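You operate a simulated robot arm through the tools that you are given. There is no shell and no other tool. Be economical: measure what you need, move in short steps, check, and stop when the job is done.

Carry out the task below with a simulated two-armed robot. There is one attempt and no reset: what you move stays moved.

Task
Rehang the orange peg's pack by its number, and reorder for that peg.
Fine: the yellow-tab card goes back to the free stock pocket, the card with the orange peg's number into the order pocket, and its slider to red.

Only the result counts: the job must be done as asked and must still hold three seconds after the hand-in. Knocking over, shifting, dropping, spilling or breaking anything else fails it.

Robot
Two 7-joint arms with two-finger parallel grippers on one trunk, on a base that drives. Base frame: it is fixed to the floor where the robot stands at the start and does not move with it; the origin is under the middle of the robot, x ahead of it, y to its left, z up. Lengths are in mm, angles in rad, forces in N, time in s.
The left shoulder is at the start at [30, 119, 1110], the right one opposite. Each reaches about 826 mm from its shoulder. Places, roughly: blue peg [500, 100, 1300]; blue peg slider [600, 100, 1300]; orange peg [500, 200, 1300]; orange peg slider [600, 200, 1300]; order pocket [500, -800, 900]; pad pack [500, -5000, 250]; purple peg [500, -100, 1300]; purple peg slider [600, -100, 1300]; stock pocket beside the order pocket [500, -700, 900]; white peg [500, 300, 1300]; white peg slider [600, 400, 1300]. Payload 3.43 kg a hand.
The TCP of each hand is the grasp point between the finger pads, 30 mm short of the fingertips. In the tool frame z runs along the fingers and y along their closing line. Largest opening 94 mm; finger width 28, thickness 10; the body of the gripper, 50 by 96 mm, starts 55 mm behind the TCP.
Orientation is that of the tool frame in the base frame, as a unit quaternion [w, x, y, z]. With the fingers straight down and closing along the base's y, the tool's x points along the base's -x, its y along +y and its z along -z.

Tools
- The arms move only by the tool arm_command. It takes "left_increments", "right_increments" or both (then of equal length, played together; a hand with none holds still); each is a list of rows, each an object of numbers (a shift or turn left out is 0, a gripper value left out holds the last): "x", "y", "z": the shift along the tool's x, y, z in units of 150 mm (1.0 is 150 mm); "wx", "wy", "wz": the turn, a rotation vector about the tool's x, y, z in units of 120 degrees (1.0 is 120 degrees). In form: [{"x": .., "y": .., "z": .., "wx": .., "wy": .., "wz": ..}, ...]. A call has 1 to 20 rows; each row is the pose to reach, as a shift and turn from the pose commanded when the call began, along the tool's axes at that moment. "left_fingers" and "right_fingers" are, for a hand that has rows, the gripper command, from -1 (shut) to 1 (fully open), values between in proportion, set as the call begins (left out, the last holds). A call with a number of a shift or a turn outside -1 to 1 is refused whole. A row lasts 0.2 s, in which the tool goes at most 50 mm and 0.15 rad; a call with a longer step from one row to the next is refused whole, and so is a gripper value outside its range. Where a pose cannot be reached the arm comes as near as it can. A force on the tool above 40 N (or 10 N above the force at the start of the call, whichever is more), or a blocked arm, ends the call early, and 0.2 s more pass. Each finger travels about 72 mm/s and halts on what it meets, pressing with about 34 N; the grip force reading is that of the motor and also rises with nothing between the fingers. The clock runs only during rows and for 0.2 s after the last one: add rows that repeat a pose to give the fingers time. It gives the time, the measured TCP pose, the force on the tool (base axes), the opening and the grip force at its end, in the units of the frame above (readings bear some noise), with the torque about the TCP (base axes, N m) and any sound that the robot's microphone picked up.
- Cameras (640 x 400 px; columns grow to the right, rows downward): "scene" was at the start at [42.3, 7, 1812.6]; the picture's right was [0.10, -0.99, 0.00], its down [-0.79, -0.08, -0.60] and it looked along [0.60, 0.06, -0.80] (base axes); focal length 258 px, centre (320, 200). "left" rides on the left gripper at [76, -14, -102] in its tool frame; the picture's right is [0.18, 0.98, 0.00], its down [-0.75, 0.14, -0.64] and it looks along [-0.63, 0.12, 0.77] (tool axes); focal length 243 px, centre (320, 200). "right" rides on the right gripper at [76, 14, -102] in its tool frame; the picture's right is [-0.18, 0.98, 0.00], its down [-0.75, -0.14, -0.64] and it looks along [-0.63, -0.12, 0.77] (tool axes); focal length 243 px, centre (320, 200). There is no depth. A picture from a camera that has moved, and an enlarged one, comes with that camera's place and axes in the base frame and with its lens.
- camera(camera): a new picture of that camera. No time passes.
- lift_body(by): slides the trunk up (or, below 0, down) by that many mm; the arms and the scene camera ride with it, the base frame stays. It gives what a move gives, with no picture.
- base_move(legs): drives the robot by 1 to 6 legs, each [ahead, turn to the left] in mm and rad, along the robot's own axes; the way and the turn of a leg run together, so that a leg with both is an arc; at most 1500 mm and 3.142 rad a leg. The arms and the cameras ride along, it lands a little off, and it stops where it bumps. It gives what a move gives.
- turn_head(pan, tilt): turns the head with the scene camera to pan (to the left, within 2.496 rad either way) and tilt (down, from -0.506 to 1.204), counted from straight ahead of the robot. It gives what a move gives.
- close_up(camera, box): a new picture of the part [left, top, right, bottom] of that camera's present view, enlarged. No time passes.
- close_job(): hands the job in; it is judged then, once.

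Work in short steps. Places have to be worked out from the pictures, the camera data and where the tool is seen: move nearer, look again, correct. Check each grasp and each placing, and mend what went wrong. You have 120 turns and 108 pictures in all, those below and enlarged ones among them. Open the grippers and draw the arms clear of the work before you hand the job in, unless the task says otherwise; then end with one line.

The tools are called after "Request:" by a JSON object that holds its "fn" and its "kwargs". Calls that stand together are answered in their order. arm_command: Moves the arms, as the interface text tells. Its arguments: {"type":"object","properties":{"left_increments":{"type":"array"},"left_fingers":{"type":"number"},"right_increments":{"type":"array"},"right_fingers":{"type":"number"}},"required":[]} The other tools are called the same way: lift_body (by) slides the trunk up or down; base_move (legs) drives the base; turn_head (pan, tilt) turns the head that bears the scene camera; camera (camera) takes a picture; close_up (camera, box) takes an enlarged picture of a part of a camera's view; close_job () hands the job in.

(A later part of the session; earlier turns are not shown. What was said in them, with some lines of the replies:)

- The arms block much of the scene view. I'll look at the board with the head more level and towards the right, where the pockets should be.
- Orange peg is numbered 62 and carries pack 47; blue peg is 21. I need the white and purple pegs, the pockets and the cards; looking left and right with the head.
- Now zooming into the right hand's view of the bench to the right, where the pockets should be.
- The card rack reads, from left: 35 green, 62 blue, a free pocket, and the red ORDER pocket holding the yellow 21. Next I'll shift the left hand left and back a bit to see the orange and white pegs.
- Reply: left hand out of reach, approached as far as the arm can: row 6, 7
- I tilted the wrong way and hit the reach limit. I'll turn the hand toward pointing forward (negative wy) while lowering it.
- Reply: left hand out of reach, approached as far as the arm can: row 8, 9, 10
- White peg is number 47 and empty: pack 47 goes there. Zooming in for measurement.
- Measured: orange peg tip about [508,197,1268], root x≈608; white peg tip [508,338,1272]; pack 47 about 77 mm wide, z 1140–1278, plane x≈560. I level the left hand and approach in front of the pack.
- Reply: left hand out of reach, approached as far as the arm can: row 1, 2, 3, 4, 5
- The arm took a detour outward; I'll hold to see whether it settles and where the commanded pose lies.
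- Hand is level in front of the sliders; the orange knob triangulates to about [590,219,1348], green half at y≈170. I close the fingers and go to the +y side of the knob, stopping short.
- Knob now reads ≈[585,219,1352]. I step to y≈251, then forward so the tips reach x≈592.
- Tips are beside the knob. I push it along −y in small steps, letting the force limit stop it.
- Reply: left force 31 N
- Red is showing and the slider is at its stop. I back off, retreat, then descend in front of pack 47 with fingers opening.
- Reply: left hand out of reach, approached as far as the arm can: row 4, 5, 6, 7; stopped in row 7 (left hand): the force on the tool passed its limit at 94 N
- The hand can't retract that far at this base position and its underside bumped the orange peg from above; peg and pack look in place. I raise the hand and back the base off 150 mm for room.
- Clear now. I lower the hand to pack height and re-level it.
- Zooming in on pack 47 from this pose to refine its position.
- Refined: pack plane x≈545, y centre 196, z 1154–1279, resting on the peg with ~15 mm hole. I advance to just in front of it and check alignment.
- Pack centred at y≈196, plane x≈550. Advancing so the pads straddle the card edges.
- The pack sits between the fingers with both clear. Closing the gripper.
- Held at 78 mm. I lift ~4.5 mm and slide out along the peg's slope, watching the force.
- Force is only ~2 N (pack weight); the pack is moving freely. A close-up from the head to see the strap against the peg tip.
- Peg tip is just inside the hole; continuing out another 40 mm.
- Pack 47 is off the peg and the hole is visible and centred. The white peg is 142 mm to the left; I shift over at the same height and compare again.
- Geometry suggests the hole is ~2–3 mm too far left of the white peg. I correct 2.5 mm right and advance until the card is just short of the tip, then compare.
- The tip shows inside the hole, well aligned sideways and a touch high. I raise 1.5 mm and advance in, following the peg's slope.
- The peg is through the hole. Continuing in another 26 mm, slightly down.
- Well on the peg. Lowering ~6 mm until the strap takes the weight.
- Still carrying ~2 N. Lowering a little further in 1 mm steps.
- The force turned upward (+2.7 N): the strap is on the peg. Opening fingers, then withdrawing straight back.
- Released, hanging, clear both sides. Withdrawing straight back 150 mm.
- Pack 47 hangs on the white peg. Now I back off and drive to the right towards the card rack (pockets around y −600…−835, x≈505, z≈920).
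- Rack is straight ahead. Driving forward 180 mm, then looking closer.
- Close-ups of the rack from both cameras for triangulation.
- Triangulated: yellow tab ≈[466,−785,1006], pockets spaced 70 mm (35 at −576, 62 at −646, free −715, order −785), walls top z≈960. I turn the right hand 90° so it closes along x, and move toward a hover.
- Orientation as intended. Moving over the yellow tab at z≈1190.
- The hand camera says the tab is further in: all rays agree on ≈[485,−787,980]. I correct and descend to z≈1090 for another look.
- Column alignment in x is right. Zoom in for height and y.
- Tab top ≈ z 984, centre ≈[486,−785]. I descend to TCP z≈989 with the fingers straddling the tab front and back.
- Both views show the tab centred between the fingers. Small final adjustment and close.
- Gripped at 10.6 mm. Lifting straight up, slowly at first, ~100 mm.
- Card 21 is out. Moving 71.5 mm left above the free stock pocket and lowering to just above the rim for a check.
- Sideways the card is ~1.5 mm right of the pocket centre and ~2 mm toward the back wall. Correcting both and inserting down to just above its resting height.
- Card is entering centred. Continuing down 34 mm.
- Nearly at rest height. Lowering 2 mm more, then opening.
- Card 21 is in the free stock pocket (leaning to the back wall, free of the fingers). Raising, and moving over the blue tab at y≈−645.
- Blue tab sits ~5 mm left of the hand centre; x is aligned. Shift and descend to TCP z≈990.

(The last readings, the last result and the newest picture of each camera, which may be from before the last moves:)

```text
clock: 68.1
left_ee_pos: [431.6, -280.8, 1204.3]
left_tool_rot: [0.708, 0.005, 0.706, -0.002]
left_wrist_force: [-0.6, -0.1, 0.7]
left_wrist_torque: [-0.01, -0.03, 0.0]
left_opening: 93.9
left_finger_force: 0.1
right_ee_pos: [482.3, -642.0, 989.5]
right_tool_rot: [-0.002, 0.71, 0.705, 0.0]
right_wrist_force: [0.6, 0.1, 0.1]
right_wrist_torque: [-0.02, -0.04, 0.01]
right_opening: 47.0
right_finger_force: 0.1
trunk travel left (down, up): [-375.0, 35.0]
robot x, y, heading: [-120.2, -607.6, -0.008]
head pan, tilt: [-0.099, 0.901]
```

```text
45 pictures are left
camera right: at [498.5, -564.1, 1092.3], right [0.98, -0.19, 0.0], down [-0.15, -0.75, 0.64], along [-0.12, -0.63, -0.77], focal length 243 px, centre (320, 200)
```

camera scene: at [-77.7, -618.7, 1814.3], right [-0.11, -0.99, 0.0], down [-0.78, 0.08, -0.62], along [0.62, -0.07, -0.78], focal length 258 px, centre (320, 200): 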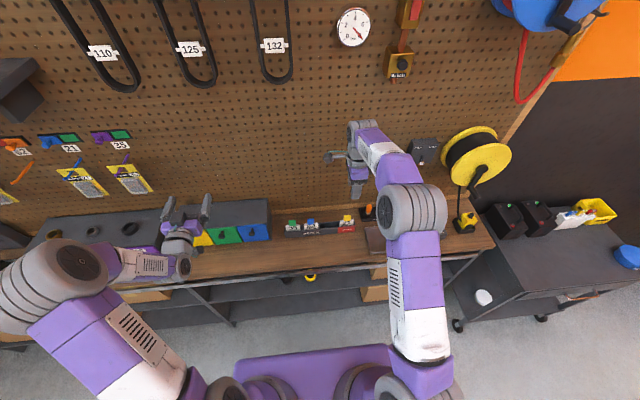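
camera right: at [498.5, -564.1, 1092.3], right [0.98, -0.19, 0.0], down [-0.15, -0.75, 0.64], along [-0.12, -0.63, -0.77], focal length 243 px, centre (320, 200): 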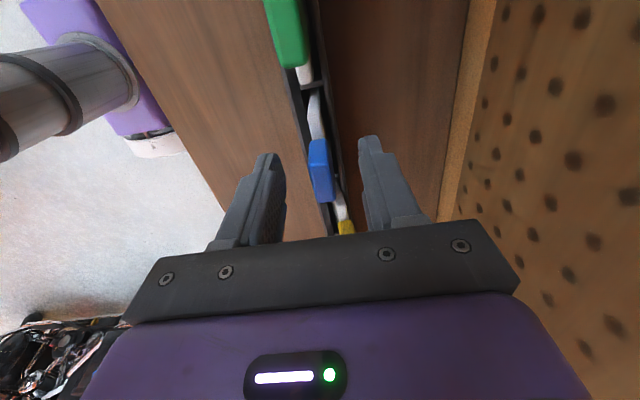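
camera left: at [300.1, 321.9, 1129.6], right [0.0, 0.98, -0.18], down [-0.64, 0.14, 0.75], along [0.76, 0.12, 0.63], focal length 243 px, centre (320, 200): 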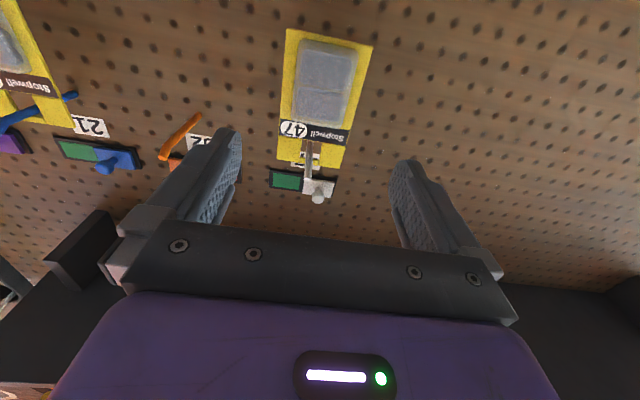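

The blue tab is centred between the fingers. Closing and lifting.

Request:
{"fn": "arm_command", "kwargs": {"right_increments": [{"z": 0}, {"z": 0}, {"z": 0}], "right_fingers": -1}}

Request:
{"fn": "arm_command", "kwargs": {"right_increments": [{"z": -0.07}, {"z": -0.15}, {"z": -0.25}, {"z": -0.4}, {"z": -0.55}, {"z": -0.72}]}}

Request:
{"fn": "close_up", "kwargs": {"camera": "scene", "box": [275, 180, 385, 250]}}

Request:
{"fn": "camera", "kwargs": {"camera": "right"}}

```text
clock: 68.9
left_ee_pos: [431.3, -281.6, 1204.7]
left_tool_rot: [0.708, 0.004, 0.706, -0.002]
left_wrist_force: [0.1, -0.9, 0.3]
left_wrist_torque: [0.02, 0.0, -0.03]
left_opening: 94.0
left_finger_force: 0.1
right_ee_pos: [483.7, -640.7, 990.1]
right_tool_rot: [-0.001, 0.709, 0.705, 0.001]
right_wrist_force: [2.1, -0.3, 5.1]
right_wrist_torque: [0.0, -0.17, 0.05]
right_opening: 10.5
right_finger_force: 33.3
trunk travel left (down, up): [-375.0, 35.0]
robot x, y, heading: [-121.1, -610.8, -0.005]
head pan, tilt: [-0.099, 0.901]
```

```text
clock: 70.3
left_ee_pos: [431.3, -280.9, 1204.6]
left_tool_rot: [0.708, 0.005, 0.706, -0.002]
left_wrist_force: [0.1, 0.4, 0.4]
left_wrist_torque: [-0.01, 0.01, -0.02]
left_opening: 94.0
left_finger_force: 0.1
right_ee_pos: [483.1, -642.2, 1098.2]
right_tool_rot: [0.0, 0.709, 0.705, 0.0]
right_wrist_force: [0.7, 0.5, -0.6]
right_wrist_torque: [-0.01, -0.02, 0.03]
right_opening: 10.5
right_finger_force: 33.8
trunk travel left (down, up): [-375.0, 35.0]
robot x, y, heading: [-121.7, -610.0, -0.009]
head pan, tilt: [-0.099, 0.901]
```

```text
5.71 times, centred on (330, 215) of scene
camera zoom: at [-78.6, -618.9, 1814.3], right [-0.11, -0.99, 0.0], down [-0.78, 0.08, -0.62], along [0.62, -0.07, -0.78], focal length 1472 px, centre (263, 114)
```

zoom: 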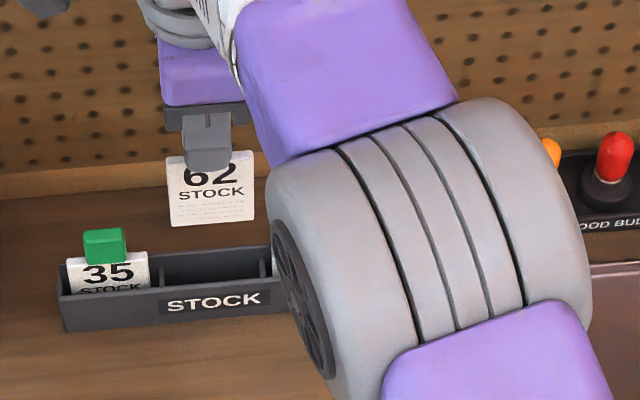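

```text
43 pictures are left
camera right: at [498.4, -565.8, 1201.1], right [0.98, -0.19, 0.0], down [-0.15, -0.75, 0.64], along [-0.12, -0.63, -0.77], focal length 243 px, centre (320, 200)
```

right: 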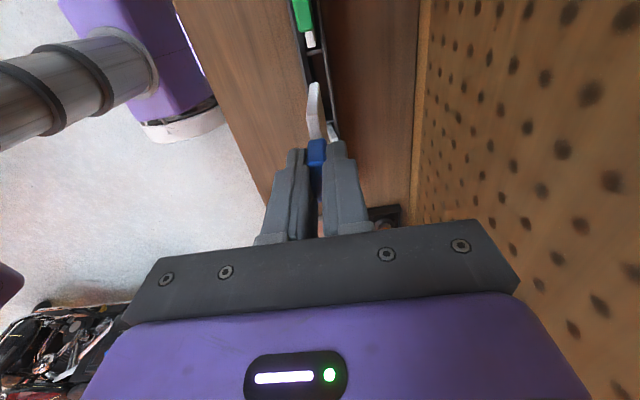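

Card 62 held. Raising 45 mm more to pass over the yellow tab, then moving 143.5 mm right above the ORDER pocket.

Request:
{"fn": "arm_command", "kwargs": {"right_increments": [{"z": -0.3}, {"z": -0.3, "x": -0.3}, {"z": -0.3, "x": -0.6}, {"z": -0.3, "x": -0.9}, {"z": -0.3, "x": -0.957}, {"z": 0.0, "x": -0.957}, {"z": 0.27, "x": -0.957}, {"z": 0.27, "x": -0.957}]}}

Request:
{"fn": "close_up", "kwargs": {"camera": "right", "box": [250, 30, 390, 190]}}

Request:
{"fn": "close_up", "kwargs": {"camera": "scene", "box": [290, 190, 380, 240]}}

```text
clock: 72.1
left_ee_pos: [430.5, -281.3, 1204.5]
left_tool_rot: [0.708, 0.003, 0.706, -0.002]
left_wrist_force: [0.0, -0.3, -0.2]
left_wrist_torque: [-0.01, -0.02, -0.03]
left_opening: 94.0
left_finger_force: 0.1
right_ee_pos: [482.3, -786.2, 1056.4]
right_tool_rot: [-0.001, 0.71, 0.704, -0.001]
right_wrist_force: [-0.4, 0.2, -0.9]
right_wrist_torque: [-0.01, 0.02, -0.02]
right_opening: 10.7
right_finger_force: 34.0
trunk travel left (down, up): [-375.0, 35.0]
robot x, y, heading: [-123.0, -609.8, -0.008]
head pan, tilt: [-0.099, 0.901]
```

```text
2.50 times, centred on (320, 110) of right
camera zoom: at [497.6, -709.0, 1158.7], right [0.98, -0.19, 0.0], down [-0.15, -0.75, 0.64], along [-0.12, -0.63, -0.77], focal length 606 px, centre (320, 425)
```

zoom: 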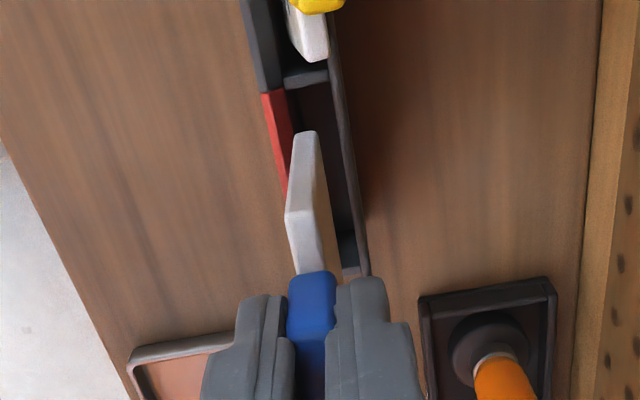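

```text
7.11 times, centred on (335, 215) of scene
camera zoom: at [-78.6, -618.7, 1814.4], right [-0.11, -0.99, 0.0], down [-0.78, 0.08, -0.62], along [0.62, -0.07, -0.78], focal length 1832 px, centre (213, 93)
```

zoom: 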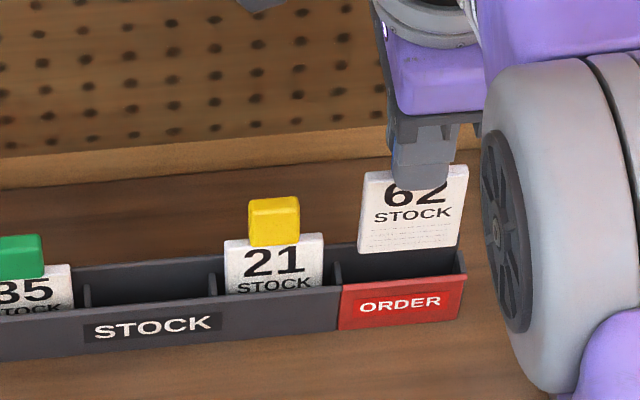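

The card is ~2 mm right of the pocket centre and ~2 mm too near the front wall. Correcting and starting insertion.

Request:
{"fn": "arm_command", "kwargs": {"right_increments": [{"x": 0.013, "y": 0.013}, {"x": 0.013, "y": 0.013, "z": 0.1}, {"x": 0.013, "y": 0.013, "z": 0.2}]}}

Request:
{"fn": "close_up", "kwargs": {"camera": "right", "box": [250, 30, 390, 190]}}

Request:
{"fn": "close_up", "kwargs": {"camera": "scene", "box": [290, 190, 380, 240]}}

```text
clock: 72.9
left_ee_pos: [431.0, -281.6, 1204.3]
left_tool_rot: [0.708, 0.004, 0.706, -0.002]
left_wrist_force: [0.1, -0.9, 0.4]
left_wrist_torque: [0.0, -0.01, 0.05]
left_opening: 94.0
left_finger_force: 0.1
right_ee_pos: [485.0, -783.8, 1026.0]
right_tool_rot: [-0.002, 0.71, 0.704, -0.001]
right_wrist_force: [0.2, -0.2, -0.9]
right_wrist_torque: [0.03, -0.02, 0.0]
right_opening: 10.9
right_finger_force: 34.0
trunk travel left (down, up): [-375.0, 35.0]
robot x, y, heading: [-125.0, -611.8, -0.009]
head pan, tilt: [-0.099, 0.901]
```

```text
2.50 times, centred on (320, 110) of right
camera zoom: at [499.9, -706.5, 1129.2], right [0.98, -0.19, 0.0], down [-0.15, -0.75, 0.64], along [-0.12, -0.63, -0.77], focal length 606 px, centre (320, 425)
```

zoom: 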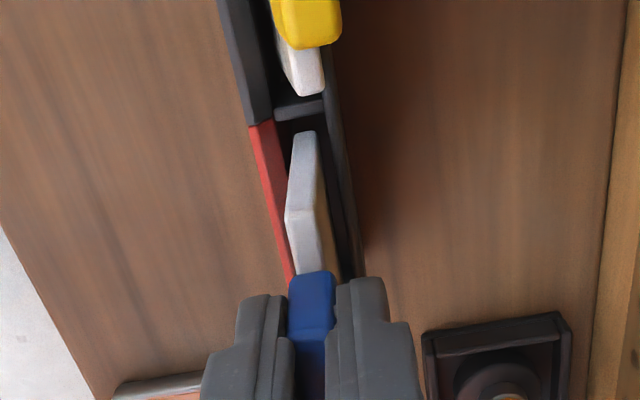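

```text
7.11 times, centred on (335, 215) of scene
camera zoom: at [-77.7, -619.0, 1814.3], right [-0.11, -0.99, 0.0], down [-0.78, 0.08, -0.62], along [0.62, -0.07, -0.78], focal length 1832 px, centre (213, 93)
```

zoom: 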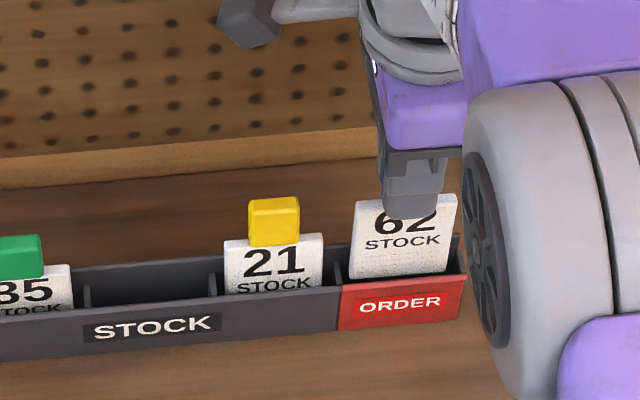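

Card 62 enters the ORDER pocket well centred. Lowering the rest.

Request:
{"fn": "arm_command", "kwargs": {"right_increments": [{"z": 0.06}, {"z": 0.12}, {"z": 0.18}, {"z": 0.225}, {"z": 0.235}]}}

Request:
{"fn": "close_up", "kwargs": {"camera": "scene", "box": [290, 190, 380, 240]}}

```text
clock: 74.1
left_ee_pos: [431.4, -281.3, 1204.6]
left_tool_rot: [0.708, 0.004, 0.706, -0.002]
left_wrist_force: [0.2, -0.6, -0.7]
left_wrist_torque: [-0.02, 0.02, -0.03]
left_opening: 94.0
left_finger_force: 0.1
right_ee_pos: [484.0, -782.7, 991.3]
right_tool_rot: [0.0, 0.709, 0.705, 0.0]
right_wrist_force: [0.7, 0.3, 1.2]
right_wrist_torque: [0.0, -0.01, 0.02]
right_opening: 10.6
right_finger_force: 33.9
trunk travel left (down, up): [-375.0, 35.0]
robot x, y, heading: [-119.5, -610.6, -0.011]
head pan, tilt: [-0.099, 0.901]
```

```text
7.11 times, centred on (335, 215) of scene
camera zoom: at [-78.1, -618.9, 1814.3], right [-0.11, -0.99, 0.0], down [-0.78, 0.08, -0.62], along [0.62, -0.07, -0.78], focal length 1832 px, centre (213, 93)
```

zoom: 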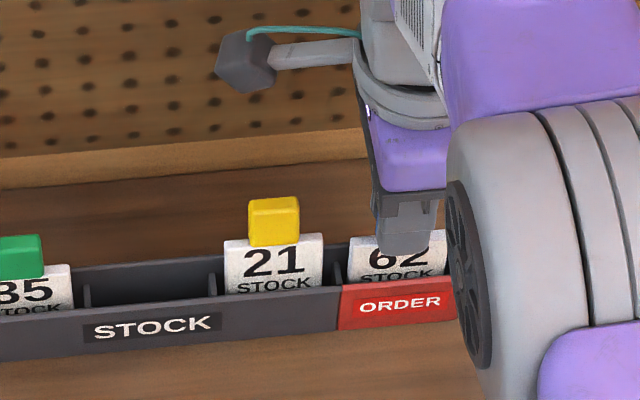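

Seated with contact starting (1.2 N). Opening.

Request:
{"fn": "arm_command", "kwargs": {"right_increments": [{"z": 0}, {"z": 0}, {"z": 0}], "right_fingers": 0}}

Request:
{"fn": "arm_command", "kwargs": {"right_increments": [{"z": -0.2}, {"z": -0.5}, {"z": -0.8}, {"z": -1.0}]}}

Request:
{"fn": "close_up", "kwargs": {"camera": "right", "box": [250, 0, 390, 160]}}

Request:
{"fn": "close_up", "kwargs": {"camera": "scene", "box": [275, 190, 375, 250]}}

```text
clock: 74.9
left_ee_pos: [431.0, -281.6, 1204.7]
left_tool_rot: [0.708, 0.004, 0.706, -0.002]
left_wrist_force: [1.0, -0.5, 0.2]
left_wrist_torque: [-0.01, -0.01, -0.02]
left_opening: 93.8
left_finger_force: 0.0
right_ee_pos: [485.0, -784.1, 991.5]
right_tool_rot: [-0.001, 0.71, 0.704, 0.0]
right_wrist_force: [-0.7, -0.5, -0.2]
right_wrist_torque: [0.01, -0.03, 0.0]
right_opening: 47.3
right_finger_force: 0.0
trunk travel left (down, up): [-375.0, 35.0]
robot x, y, heading: [-124.6, -612.1, -0.006]
head pan, tilt: [-0.099, 0.901]
```

```text
clock: 75.9
left_ee_pos: [432.7, -282.2, 1205.5]
left_tool_rot: [0.708, 0.003, 0.706, -0.002]
left_wrist_force: [-0.5, -0.3, -0.4]
left_wrist_torque: [0.02, 0.02, 0.0]
left_opening: 94.0
left_finger_force: 0.0
right_ee_pos: [485.6, -783.3, 1142.1]
right_tool_rot: [-0.001, 0.71, 0.705, 0.0]
right_wrist_force: [0.1, -0.1, 0.2]
right_wrist_torque: [0.04, 0.0, -0.02]
right_opening: 47.1
right_finger_force: 0.0
trunk travel left (down, up): [-375.0, 35.0]
robot x, y, heading: [-123.1, -612.7, -0.011]
head pan, tilt: [-0.099, 0.901]
```

```text
2.50 times, centred on (320, 80) of right
camera zoom: at [500.7, -705.7, 1244.8], right [0.98, -0.19, 0.0], down [-0.15, -0.75, 0.64], along [-0.12, -0.63, -0.77], focal length 606 px, centre (320, 500)
```

zoom: 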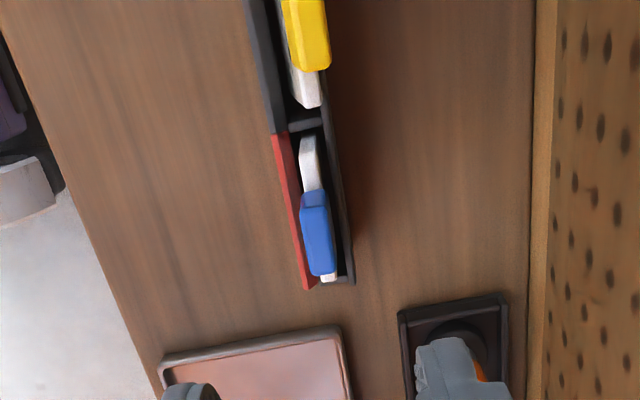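

```text
6.40 times, centred on (325, 220) of scene
camera zoom: at [-78.3, -618.9, 1814.3], right [-0.11, -0.99, 0.0], down [-0.78, 0.08, -0.62], along [0.62, -0.07, -0.78], focal length 1649 px, centre (288, 72)
```

zoom: 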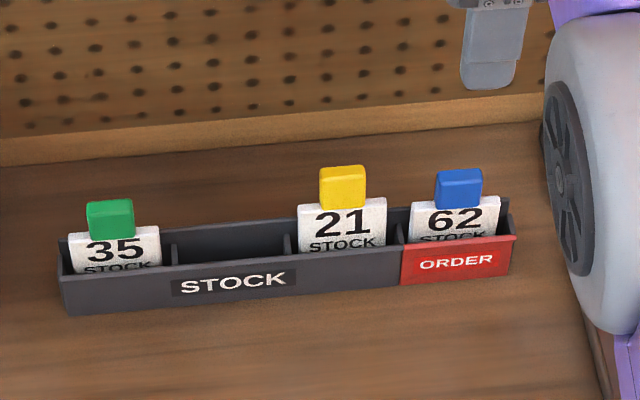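

Both cards are in. Card 21 leans back a little; moving over it for a closer look at whether it is fully seated.

Request:
{"fn": "arm_command", "kwargs": {"right_increments": [{"x": 0.24}, {"x": 0.48}, {"x": 0.48, "z": 0.3}, {"x": 0.48, "z": 0.3}]}}

Request:
{"fn": "close_up", "kwargs": {"camera": "right", "box": [270, 30, 370, 150]}}

Request:
{"fn": "close_up", "kwargs": {"camera": "scene", "box": [315, 205, 355, 235]}}

```text
clock: 76.9
left_ee_pos: [430.3, -281.8, 1204.6]
left_tool_rot: [0.708, 0.004, 0.706, -0.002]
left_wrist_force: [-0.5, -0.2, 0.2]
left_wrist_torque: [0.0, -0.03, 0.0]
left_opening: 93.9
left_finger_force: 0.1
right_ee_pos: [486.5, -710.2, 1097.9]
right_tool_rot: [-0.001, 0.711, 0.704, -0.001]
right_wrist_force: [-0.3, 0.5, -0.5]
right_wrist_torque: [-0.03, 0.01, 0.02]
right_opening: 46.9
right_finger_force: 0.0
trunk travel left (down, up): [-375.0, 35.0]
robot x, y, heading: [-121.9, -609.9, -0.008]
head pan, tilt: [-0.099, 0.901]
```

```text
3.33 times, centred on (320, 90) of right
camera zoom: at [501.8, -632.6, 1200.8], right [0.98, -0.19, 0.0], down [-0.15, -0.75, 0.64], along [-0.12, -0.63, -0.77], focal length 809 px, centre (320, 567)
```

zoom: 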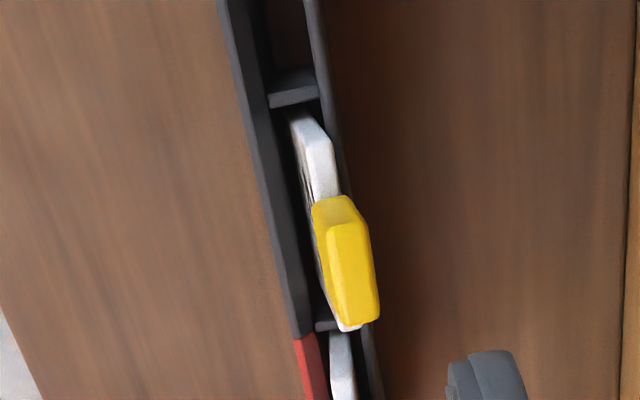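

```text
13.33 times, centred on (335, 220) of scene
camera zoom: at [-78.9, -618.4, 1814.4], right [-0.11, -0.99, 0.0], down [-0.78, 0.08, -0.62], along [0.62, -0.07, -0.78], focal length 3436 px, centre (120, -67)
```

zoom: 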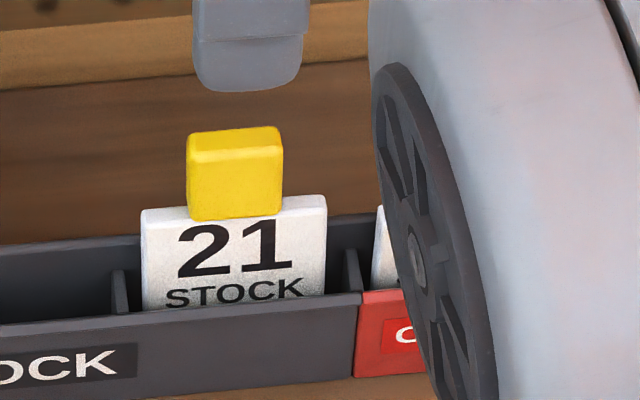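

It's seated but leaning. I'll regrip it gently to set it upright, same as the other cards.

Request:
{"fn": "arm_command", "kwargs": {"right_increments": [{"x": -0.014, "z": 0.2}, {"x": -0.014, "z": 0.4}, {"x": -0.014, "z": 0.6}, {"x": -0.014, "z": 0.7}]}}

Request:
{"fn": "arm_command", "kwargs": {"right_increments": [{"z": 0}, {"z": 0}, {"z": 0}], "right_fingers": -1}}

Request:
{"fn": "camera", "kwargs": {"camera": "right"}}

```text
clock: 77.9
left_ee_pos: [431.0, -282.0, 1204.7]
left_tool_rot: [0.708, 0.003, 0.706, -0.001]
left_wrist_force: [0.0, 0.6, -0.3]
left_wrist_torque: [0.01, -0.01, 0.04]
left_opening: 93.9
left_finger_force: 0.0
right_ee_pos: [486.7, -713.9, 992.8]
right_tool_rot: [-0.001, 0.71, 0.704, 0.0]
right_wrist_force: [-0.3, -0.3, 0.0]
right_wrist_torque: [-0.01, 0.02, -0.04]
right_opening: 47.0
right_finger_force: 0.0
trunk travel left (down, up): [-375.0, 35.0]
robot x, y, heading: [-118.4, -608.3, -0.006]
head pan, tilt: [-0.099, 0.901]
```

```text
clock: 78.7
left_ee_pos: [431.3, -281.5, 1205.7]
left_tool_rot: [0.708, 0.004, 0.706, -0.001]
left_wrist_force: [-0.1, -0.2, 0.2]
left_wrist_torque: [0.03, 0.0, -0.02]
left_opening: 94.0
left_finger_force: 0.1
right_ee_pos: [485.7, -714.4, 992.5]
right_tool_rot: [-0.002, 0.71, 0.704, 0.0]
right_wrist_force: [-0.4, 0.4, 0.2]
right_wrist_torque: [0.0, 0.01, -0.01]
right_opening: 10.8
right_finger_force: 33.5
trunk travel left (down, up): [-375.0, 35.0]
robot x, y, heading: [-124.8, -611.3, -0.011]
head pan, tilt: [-0.099, 0.901]
```

```text
33 pictures are left
camera right: at [501.8, -637.3, 1095.1], right [0.98, -0.19, 0.0], down [-0.15, -0.75, 0.64], along [-0.12, -0.63, -0.77], focal length 243 px, centre (320, 200)
```

right: 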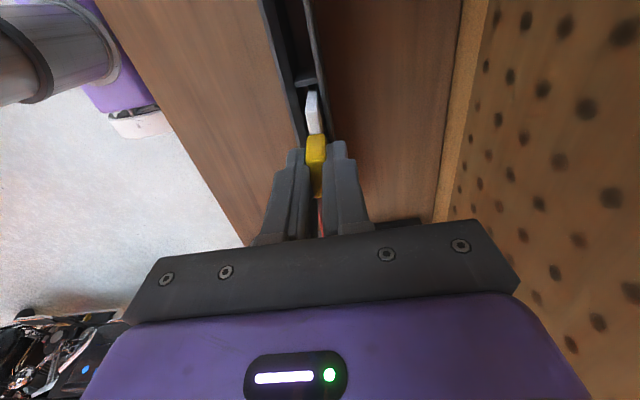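

Card 21 is upright in the grip with no load. Lowering 2 mm onto the bottom, opening and rising.

Request:
{"fn": "arm_command", "kwargs": {"right_increments": [{"z": 0.008, "y": -0.005}, {"z": 0.013, "y": -0.005}, {"z": 0.013, "y": -0.005}]}}

Request:
{"fn": "arm_command", "kwargs": {"right_increments": [{"z": 0}, {"z": 0}, {"z": 0}], "right_fingers": 0}}

Request:
{"fn": "arm_command", "kwargs": {"right_increments": [{"z": -0.2}, {"z": -0.5}, {"z": -0.8}, {"z": -1.0}]}}

Request:
{"fn": "close_up", "kwargs": {"camera": "scene", "box": [275, 190, 375, 250]}}

```text
clock: 79.5
left_ee_pos: [430.2, -282.1, 1204.4]
left_tool_rot: [0.708, 0.005, 0.706, -0.002]
left_wrist_force: [0.9, 0.1, -0.2]
left_wrist_torque: [-0.02, 0.01, 0.0]
left_opening: 93.9
left_finger_force: 0.1
right_ee_pos: [484.9, -714.1, 991.6]
right_tool_rot: [0.002, 0.71, 0.704, 0.001]
right_wrist_force: [1.9, -2.3, 13.9]
right_wrist_torque: [-0.2, -0.22, 0.02]
right_opening: 10.6
right_finger_force: 34.3
trunk travel left (down, up): [-375.0, 35.0]
robot x, y, heading: [-117.9, -612.9, -0.005]
head pan, tilt: [-0.099, 0.901]
```

```text
clock: 80.3
left_ee_pos: [431.2, -280.4, 1204.8]
left_tool_rot: [0.708, 0.004, 0.706, -0.002]
left_wrist_force: [0.0, 0.2, 0.0]
left_wrist_torque: [-0.01, 0.03, 0.04]
left_opening: 93.8
left_finger_force: 0.1
right_ee_pos: [484.9, -714.3, 989.1]
right_tool_rot: [-0.001, 0.709, 0.705, -0.002]
right_wrist_force: [0.0, 0.1, -0.7]
right_wrist_torque: [-0.02, -0.01, -0.02]
right_opening: 46.7
right_finger_force: 0.1
trunk travel left (down, up): [-375.0, 35.0]
robot x, y, heading: [-120.8, -612.1, -0.007]
head pan, tilt: [-0.099, 0.901]
```

```text
clock: 81.3
left_ee_pos: [430.5, -281.7, 1203.4]
left_tool_rot: [0.708, 0.005, 0.706, -0.002]
left_wrist_force: [0.5, 0.1, 0.3]
left_wrist_torque: [0.01, -0.03, -0.01]
left_opening: 94.1
left_finger_force: 0.1
right_ee_pos: [484.5, -714.7, 1140.5]
right_tool_rot: [-0.001, 0.71, 0.704, 0.0]
right_wrist_force: [0.1, 0.0, 0.0]
right_wrist_torque: [0.0, 0.0, 0.03]
right_opening: 46.9
right_finger_force: 0.1
trunk travel left (down, up): [-375.0, 35.0]
robot x, y, heading: [-121.5, -610.4, -0.009]
head pan, tilt: [-0.099, 0.901]
```

```text
6.40 times, centred on (325, 220) of scene
camera zoom: at [-78.5, -619.0, 1814.3], right [-0.11, -0.99, 0.0], down [-0.78, 0.08, -0.62], along [0.62, -0.07, -0.78], focal length 1649 px, centre (288, 72)
```

zoom: 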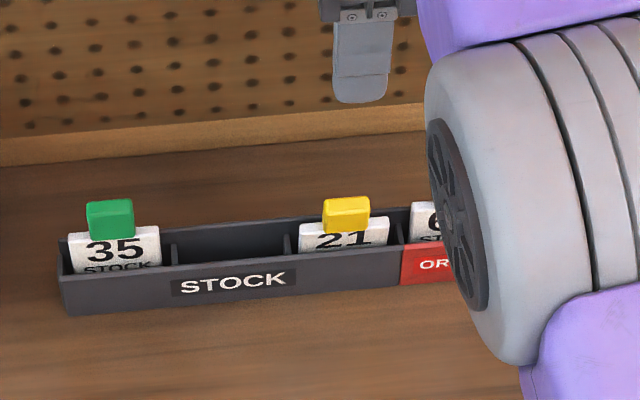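

It now rests against the front wall instead, securely in the pocket, so I leave it. Backing the base away to clear both arms and check everything.

Request:
{"fn": "base_move", "kwargs": {"legs": [[-250, 0]]}}

Request:
{"fn": "turn_head", "kwargs": {"pan": 0.3, "tilt": 0.6}}

Request:
{"fn": "camera", "kwargs": {"camera": "scene"}}

```text
clock: 83.1
left_ee_pos: [181.3, -279.4, 1204.0]
left_tool_rot: [0.708, 0.004, 0.706, -0.002]
left_wrist_force: [-0.4, -0.7, -0.2]
left_wrist_torque: [0.02, 0.01, -0.01]
left_opening: 94.1
left_finger_force: 0.0
right_ee_pos: [233.4, -712.9, 1139.9]
right_tool_rot: [-0.001, 0.71, 0.704, 0.0]
right_wrist_force: [0.3, 0.3, -0.4]
right_wrist_torque: [-0.02, -0.02, 0.03]
right_opening: 47.2
right_finger_force: 0.0
trunk travel left (down, up): [-375.0, 35.0]
robot x, y, heading: [-374.5, -608.6, -0.01]
head pan, tilt: [-0.099, 0.901]
```

```text
clock: 84.0
left_ee_pos: [181.2, -281.6, 1203.0]
left_tool_rot: [0.708, 0.004, 0.706, -0.002]
left_wrist_force: [-0.1, 0.2, -0.3]
left_wrist_torque: [0.0, -0.01, 0.0]
left_opening: 94.1
left_finger_force: 0.1
right_ee_pos: [234.4, -713.2, 1139.7]
right_tool_rot: [0.0, 0.71, 0.704, -0.001]
right_wrist_force: [0.3, 1.2, -0.2]
right_wrist_torque: [-0.02, 0.01, -0.06]
right_opening: 46.8
right_finger_force: 0.1
trunk travel left (down, up): [-375.0, 35.0]
robot x, y, heading: [-373.5, -605.9, -0.012]
head pan, tilt: [0.3, 0.6]
```

```text
31 pictures are left
camera scene: at [-319.0, -583.4, 1839.0], right [0.29, -0.96, 0.0], down [-0.54, -0.16, -0.82], along [0.79, 0.24, -0.57], focal length 258 px, centre (320, 200)
```

scene: 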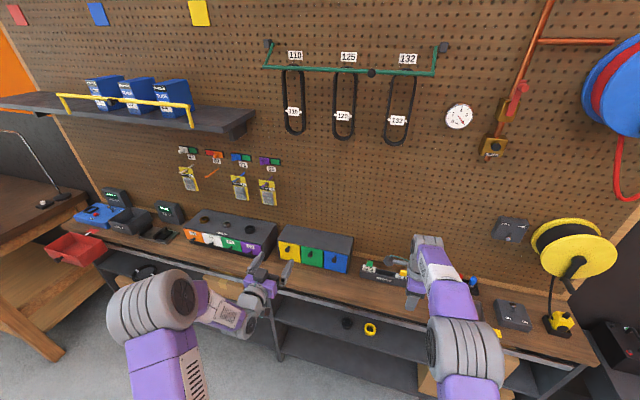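

Final zoomed checks of the peg board and the rack; opening the right gripper fully and raising it.

Request:
{"fn": "arm_command", "kwargs": {"right_increments": [{"z": -0.2}, {"z": -0.5}, {"z": -0.8}, {"z": -0.8}], "right_fingers": 1}}

Request:
{"fn": "close_up", "kwargs": {"camera": "scene", "box": [160, 135, 290, 215]}}

Request:
{"fn": "close_up", "kwargs": {"camera": "scene", "box": [340, 230, 500, 310]}}

```text
clock: 85.0
left_ee_pos: [180.7, -279.9, 1204.7]
left_tool_rot: [0.708, 0.004, 0.706, -0.002]
left_wrist_force: [0.1, -0.4, 0.4]
left_wrist_torque: [0.0, 0.0, -0.02]
left_opening: 94.1
left_finger_force: 0.1
right_ee_pos: [234.6, -711.8, 1261.0]
right_tool_rot: [-0.001, 0.71, 0.704, -0.002]
right_wrist_force: [0.2, 0.0, -0.3]
right_wrist_torque: [0.0, 0.01, 0.0]
right_opening: 93.9
right_finger_force: 0.0
trunk travel left (down, up): [-375.0, 35.0]
robot x, y, heading: [-374.5, -606.5, -0.012]
head pan, tilt: [0.3, 0.6]
```

```text
4.92 times, centred on (225, 175) of scene
camera zoom: at [-319.5, -583.4, 1839.1], right [0.29, -0.96, 0.0], down [-0.54, -0.16, -0.83], along [0.79, 0.24, -0.56], focal length 1268 px, centre (788, 323)
```

zoom: 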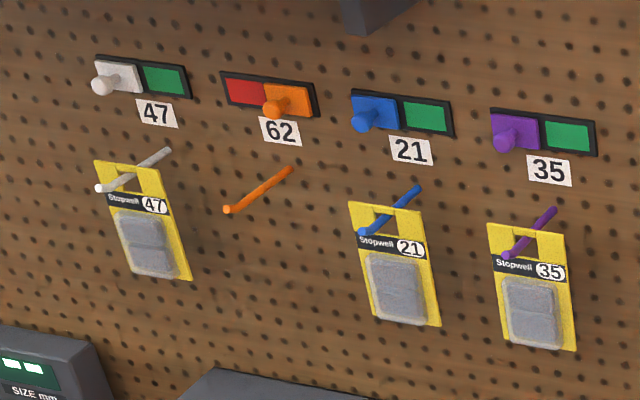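

```text
4.00 times, centred on (420, 270) of scene
camera zoom: at [-319.5, -583.4, 1839.1], right [0.29, -0.96, 0.0], down [-0.54, -0.16, -0.83], along [0.79, 0.24, -0.56], focal length 1031 px, centre (-80, -80)
```

zoom: 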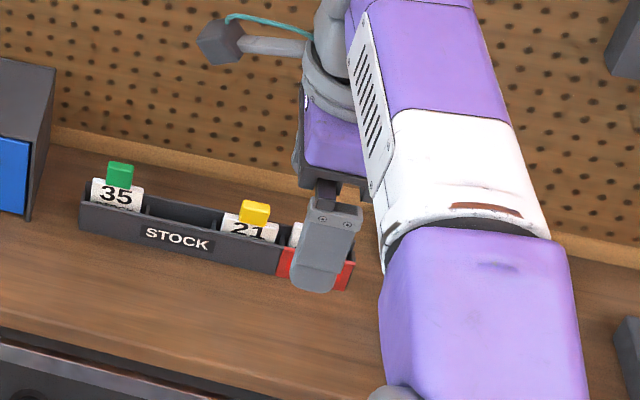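

Pack 47 hangs on peg 47, slider 62 shows red, card 21 is in stock, card 62 was seen in ORDER and the arms are clear. Handing in.

Request:
{"fn": "close_job", "kwargs": {}}

```text
The job is handed in.
```

Job handed in: pack 47 hangs on the white peg (number 47), the orange peg's slider (62) shows red, the yellow-tab card is in the free stock pocket (leaning against its front wall), and card 62 is in the order pocket. On the way, the left hand bumped the orange peg once (94 N); the peg and pack looked undamaged afterwards.
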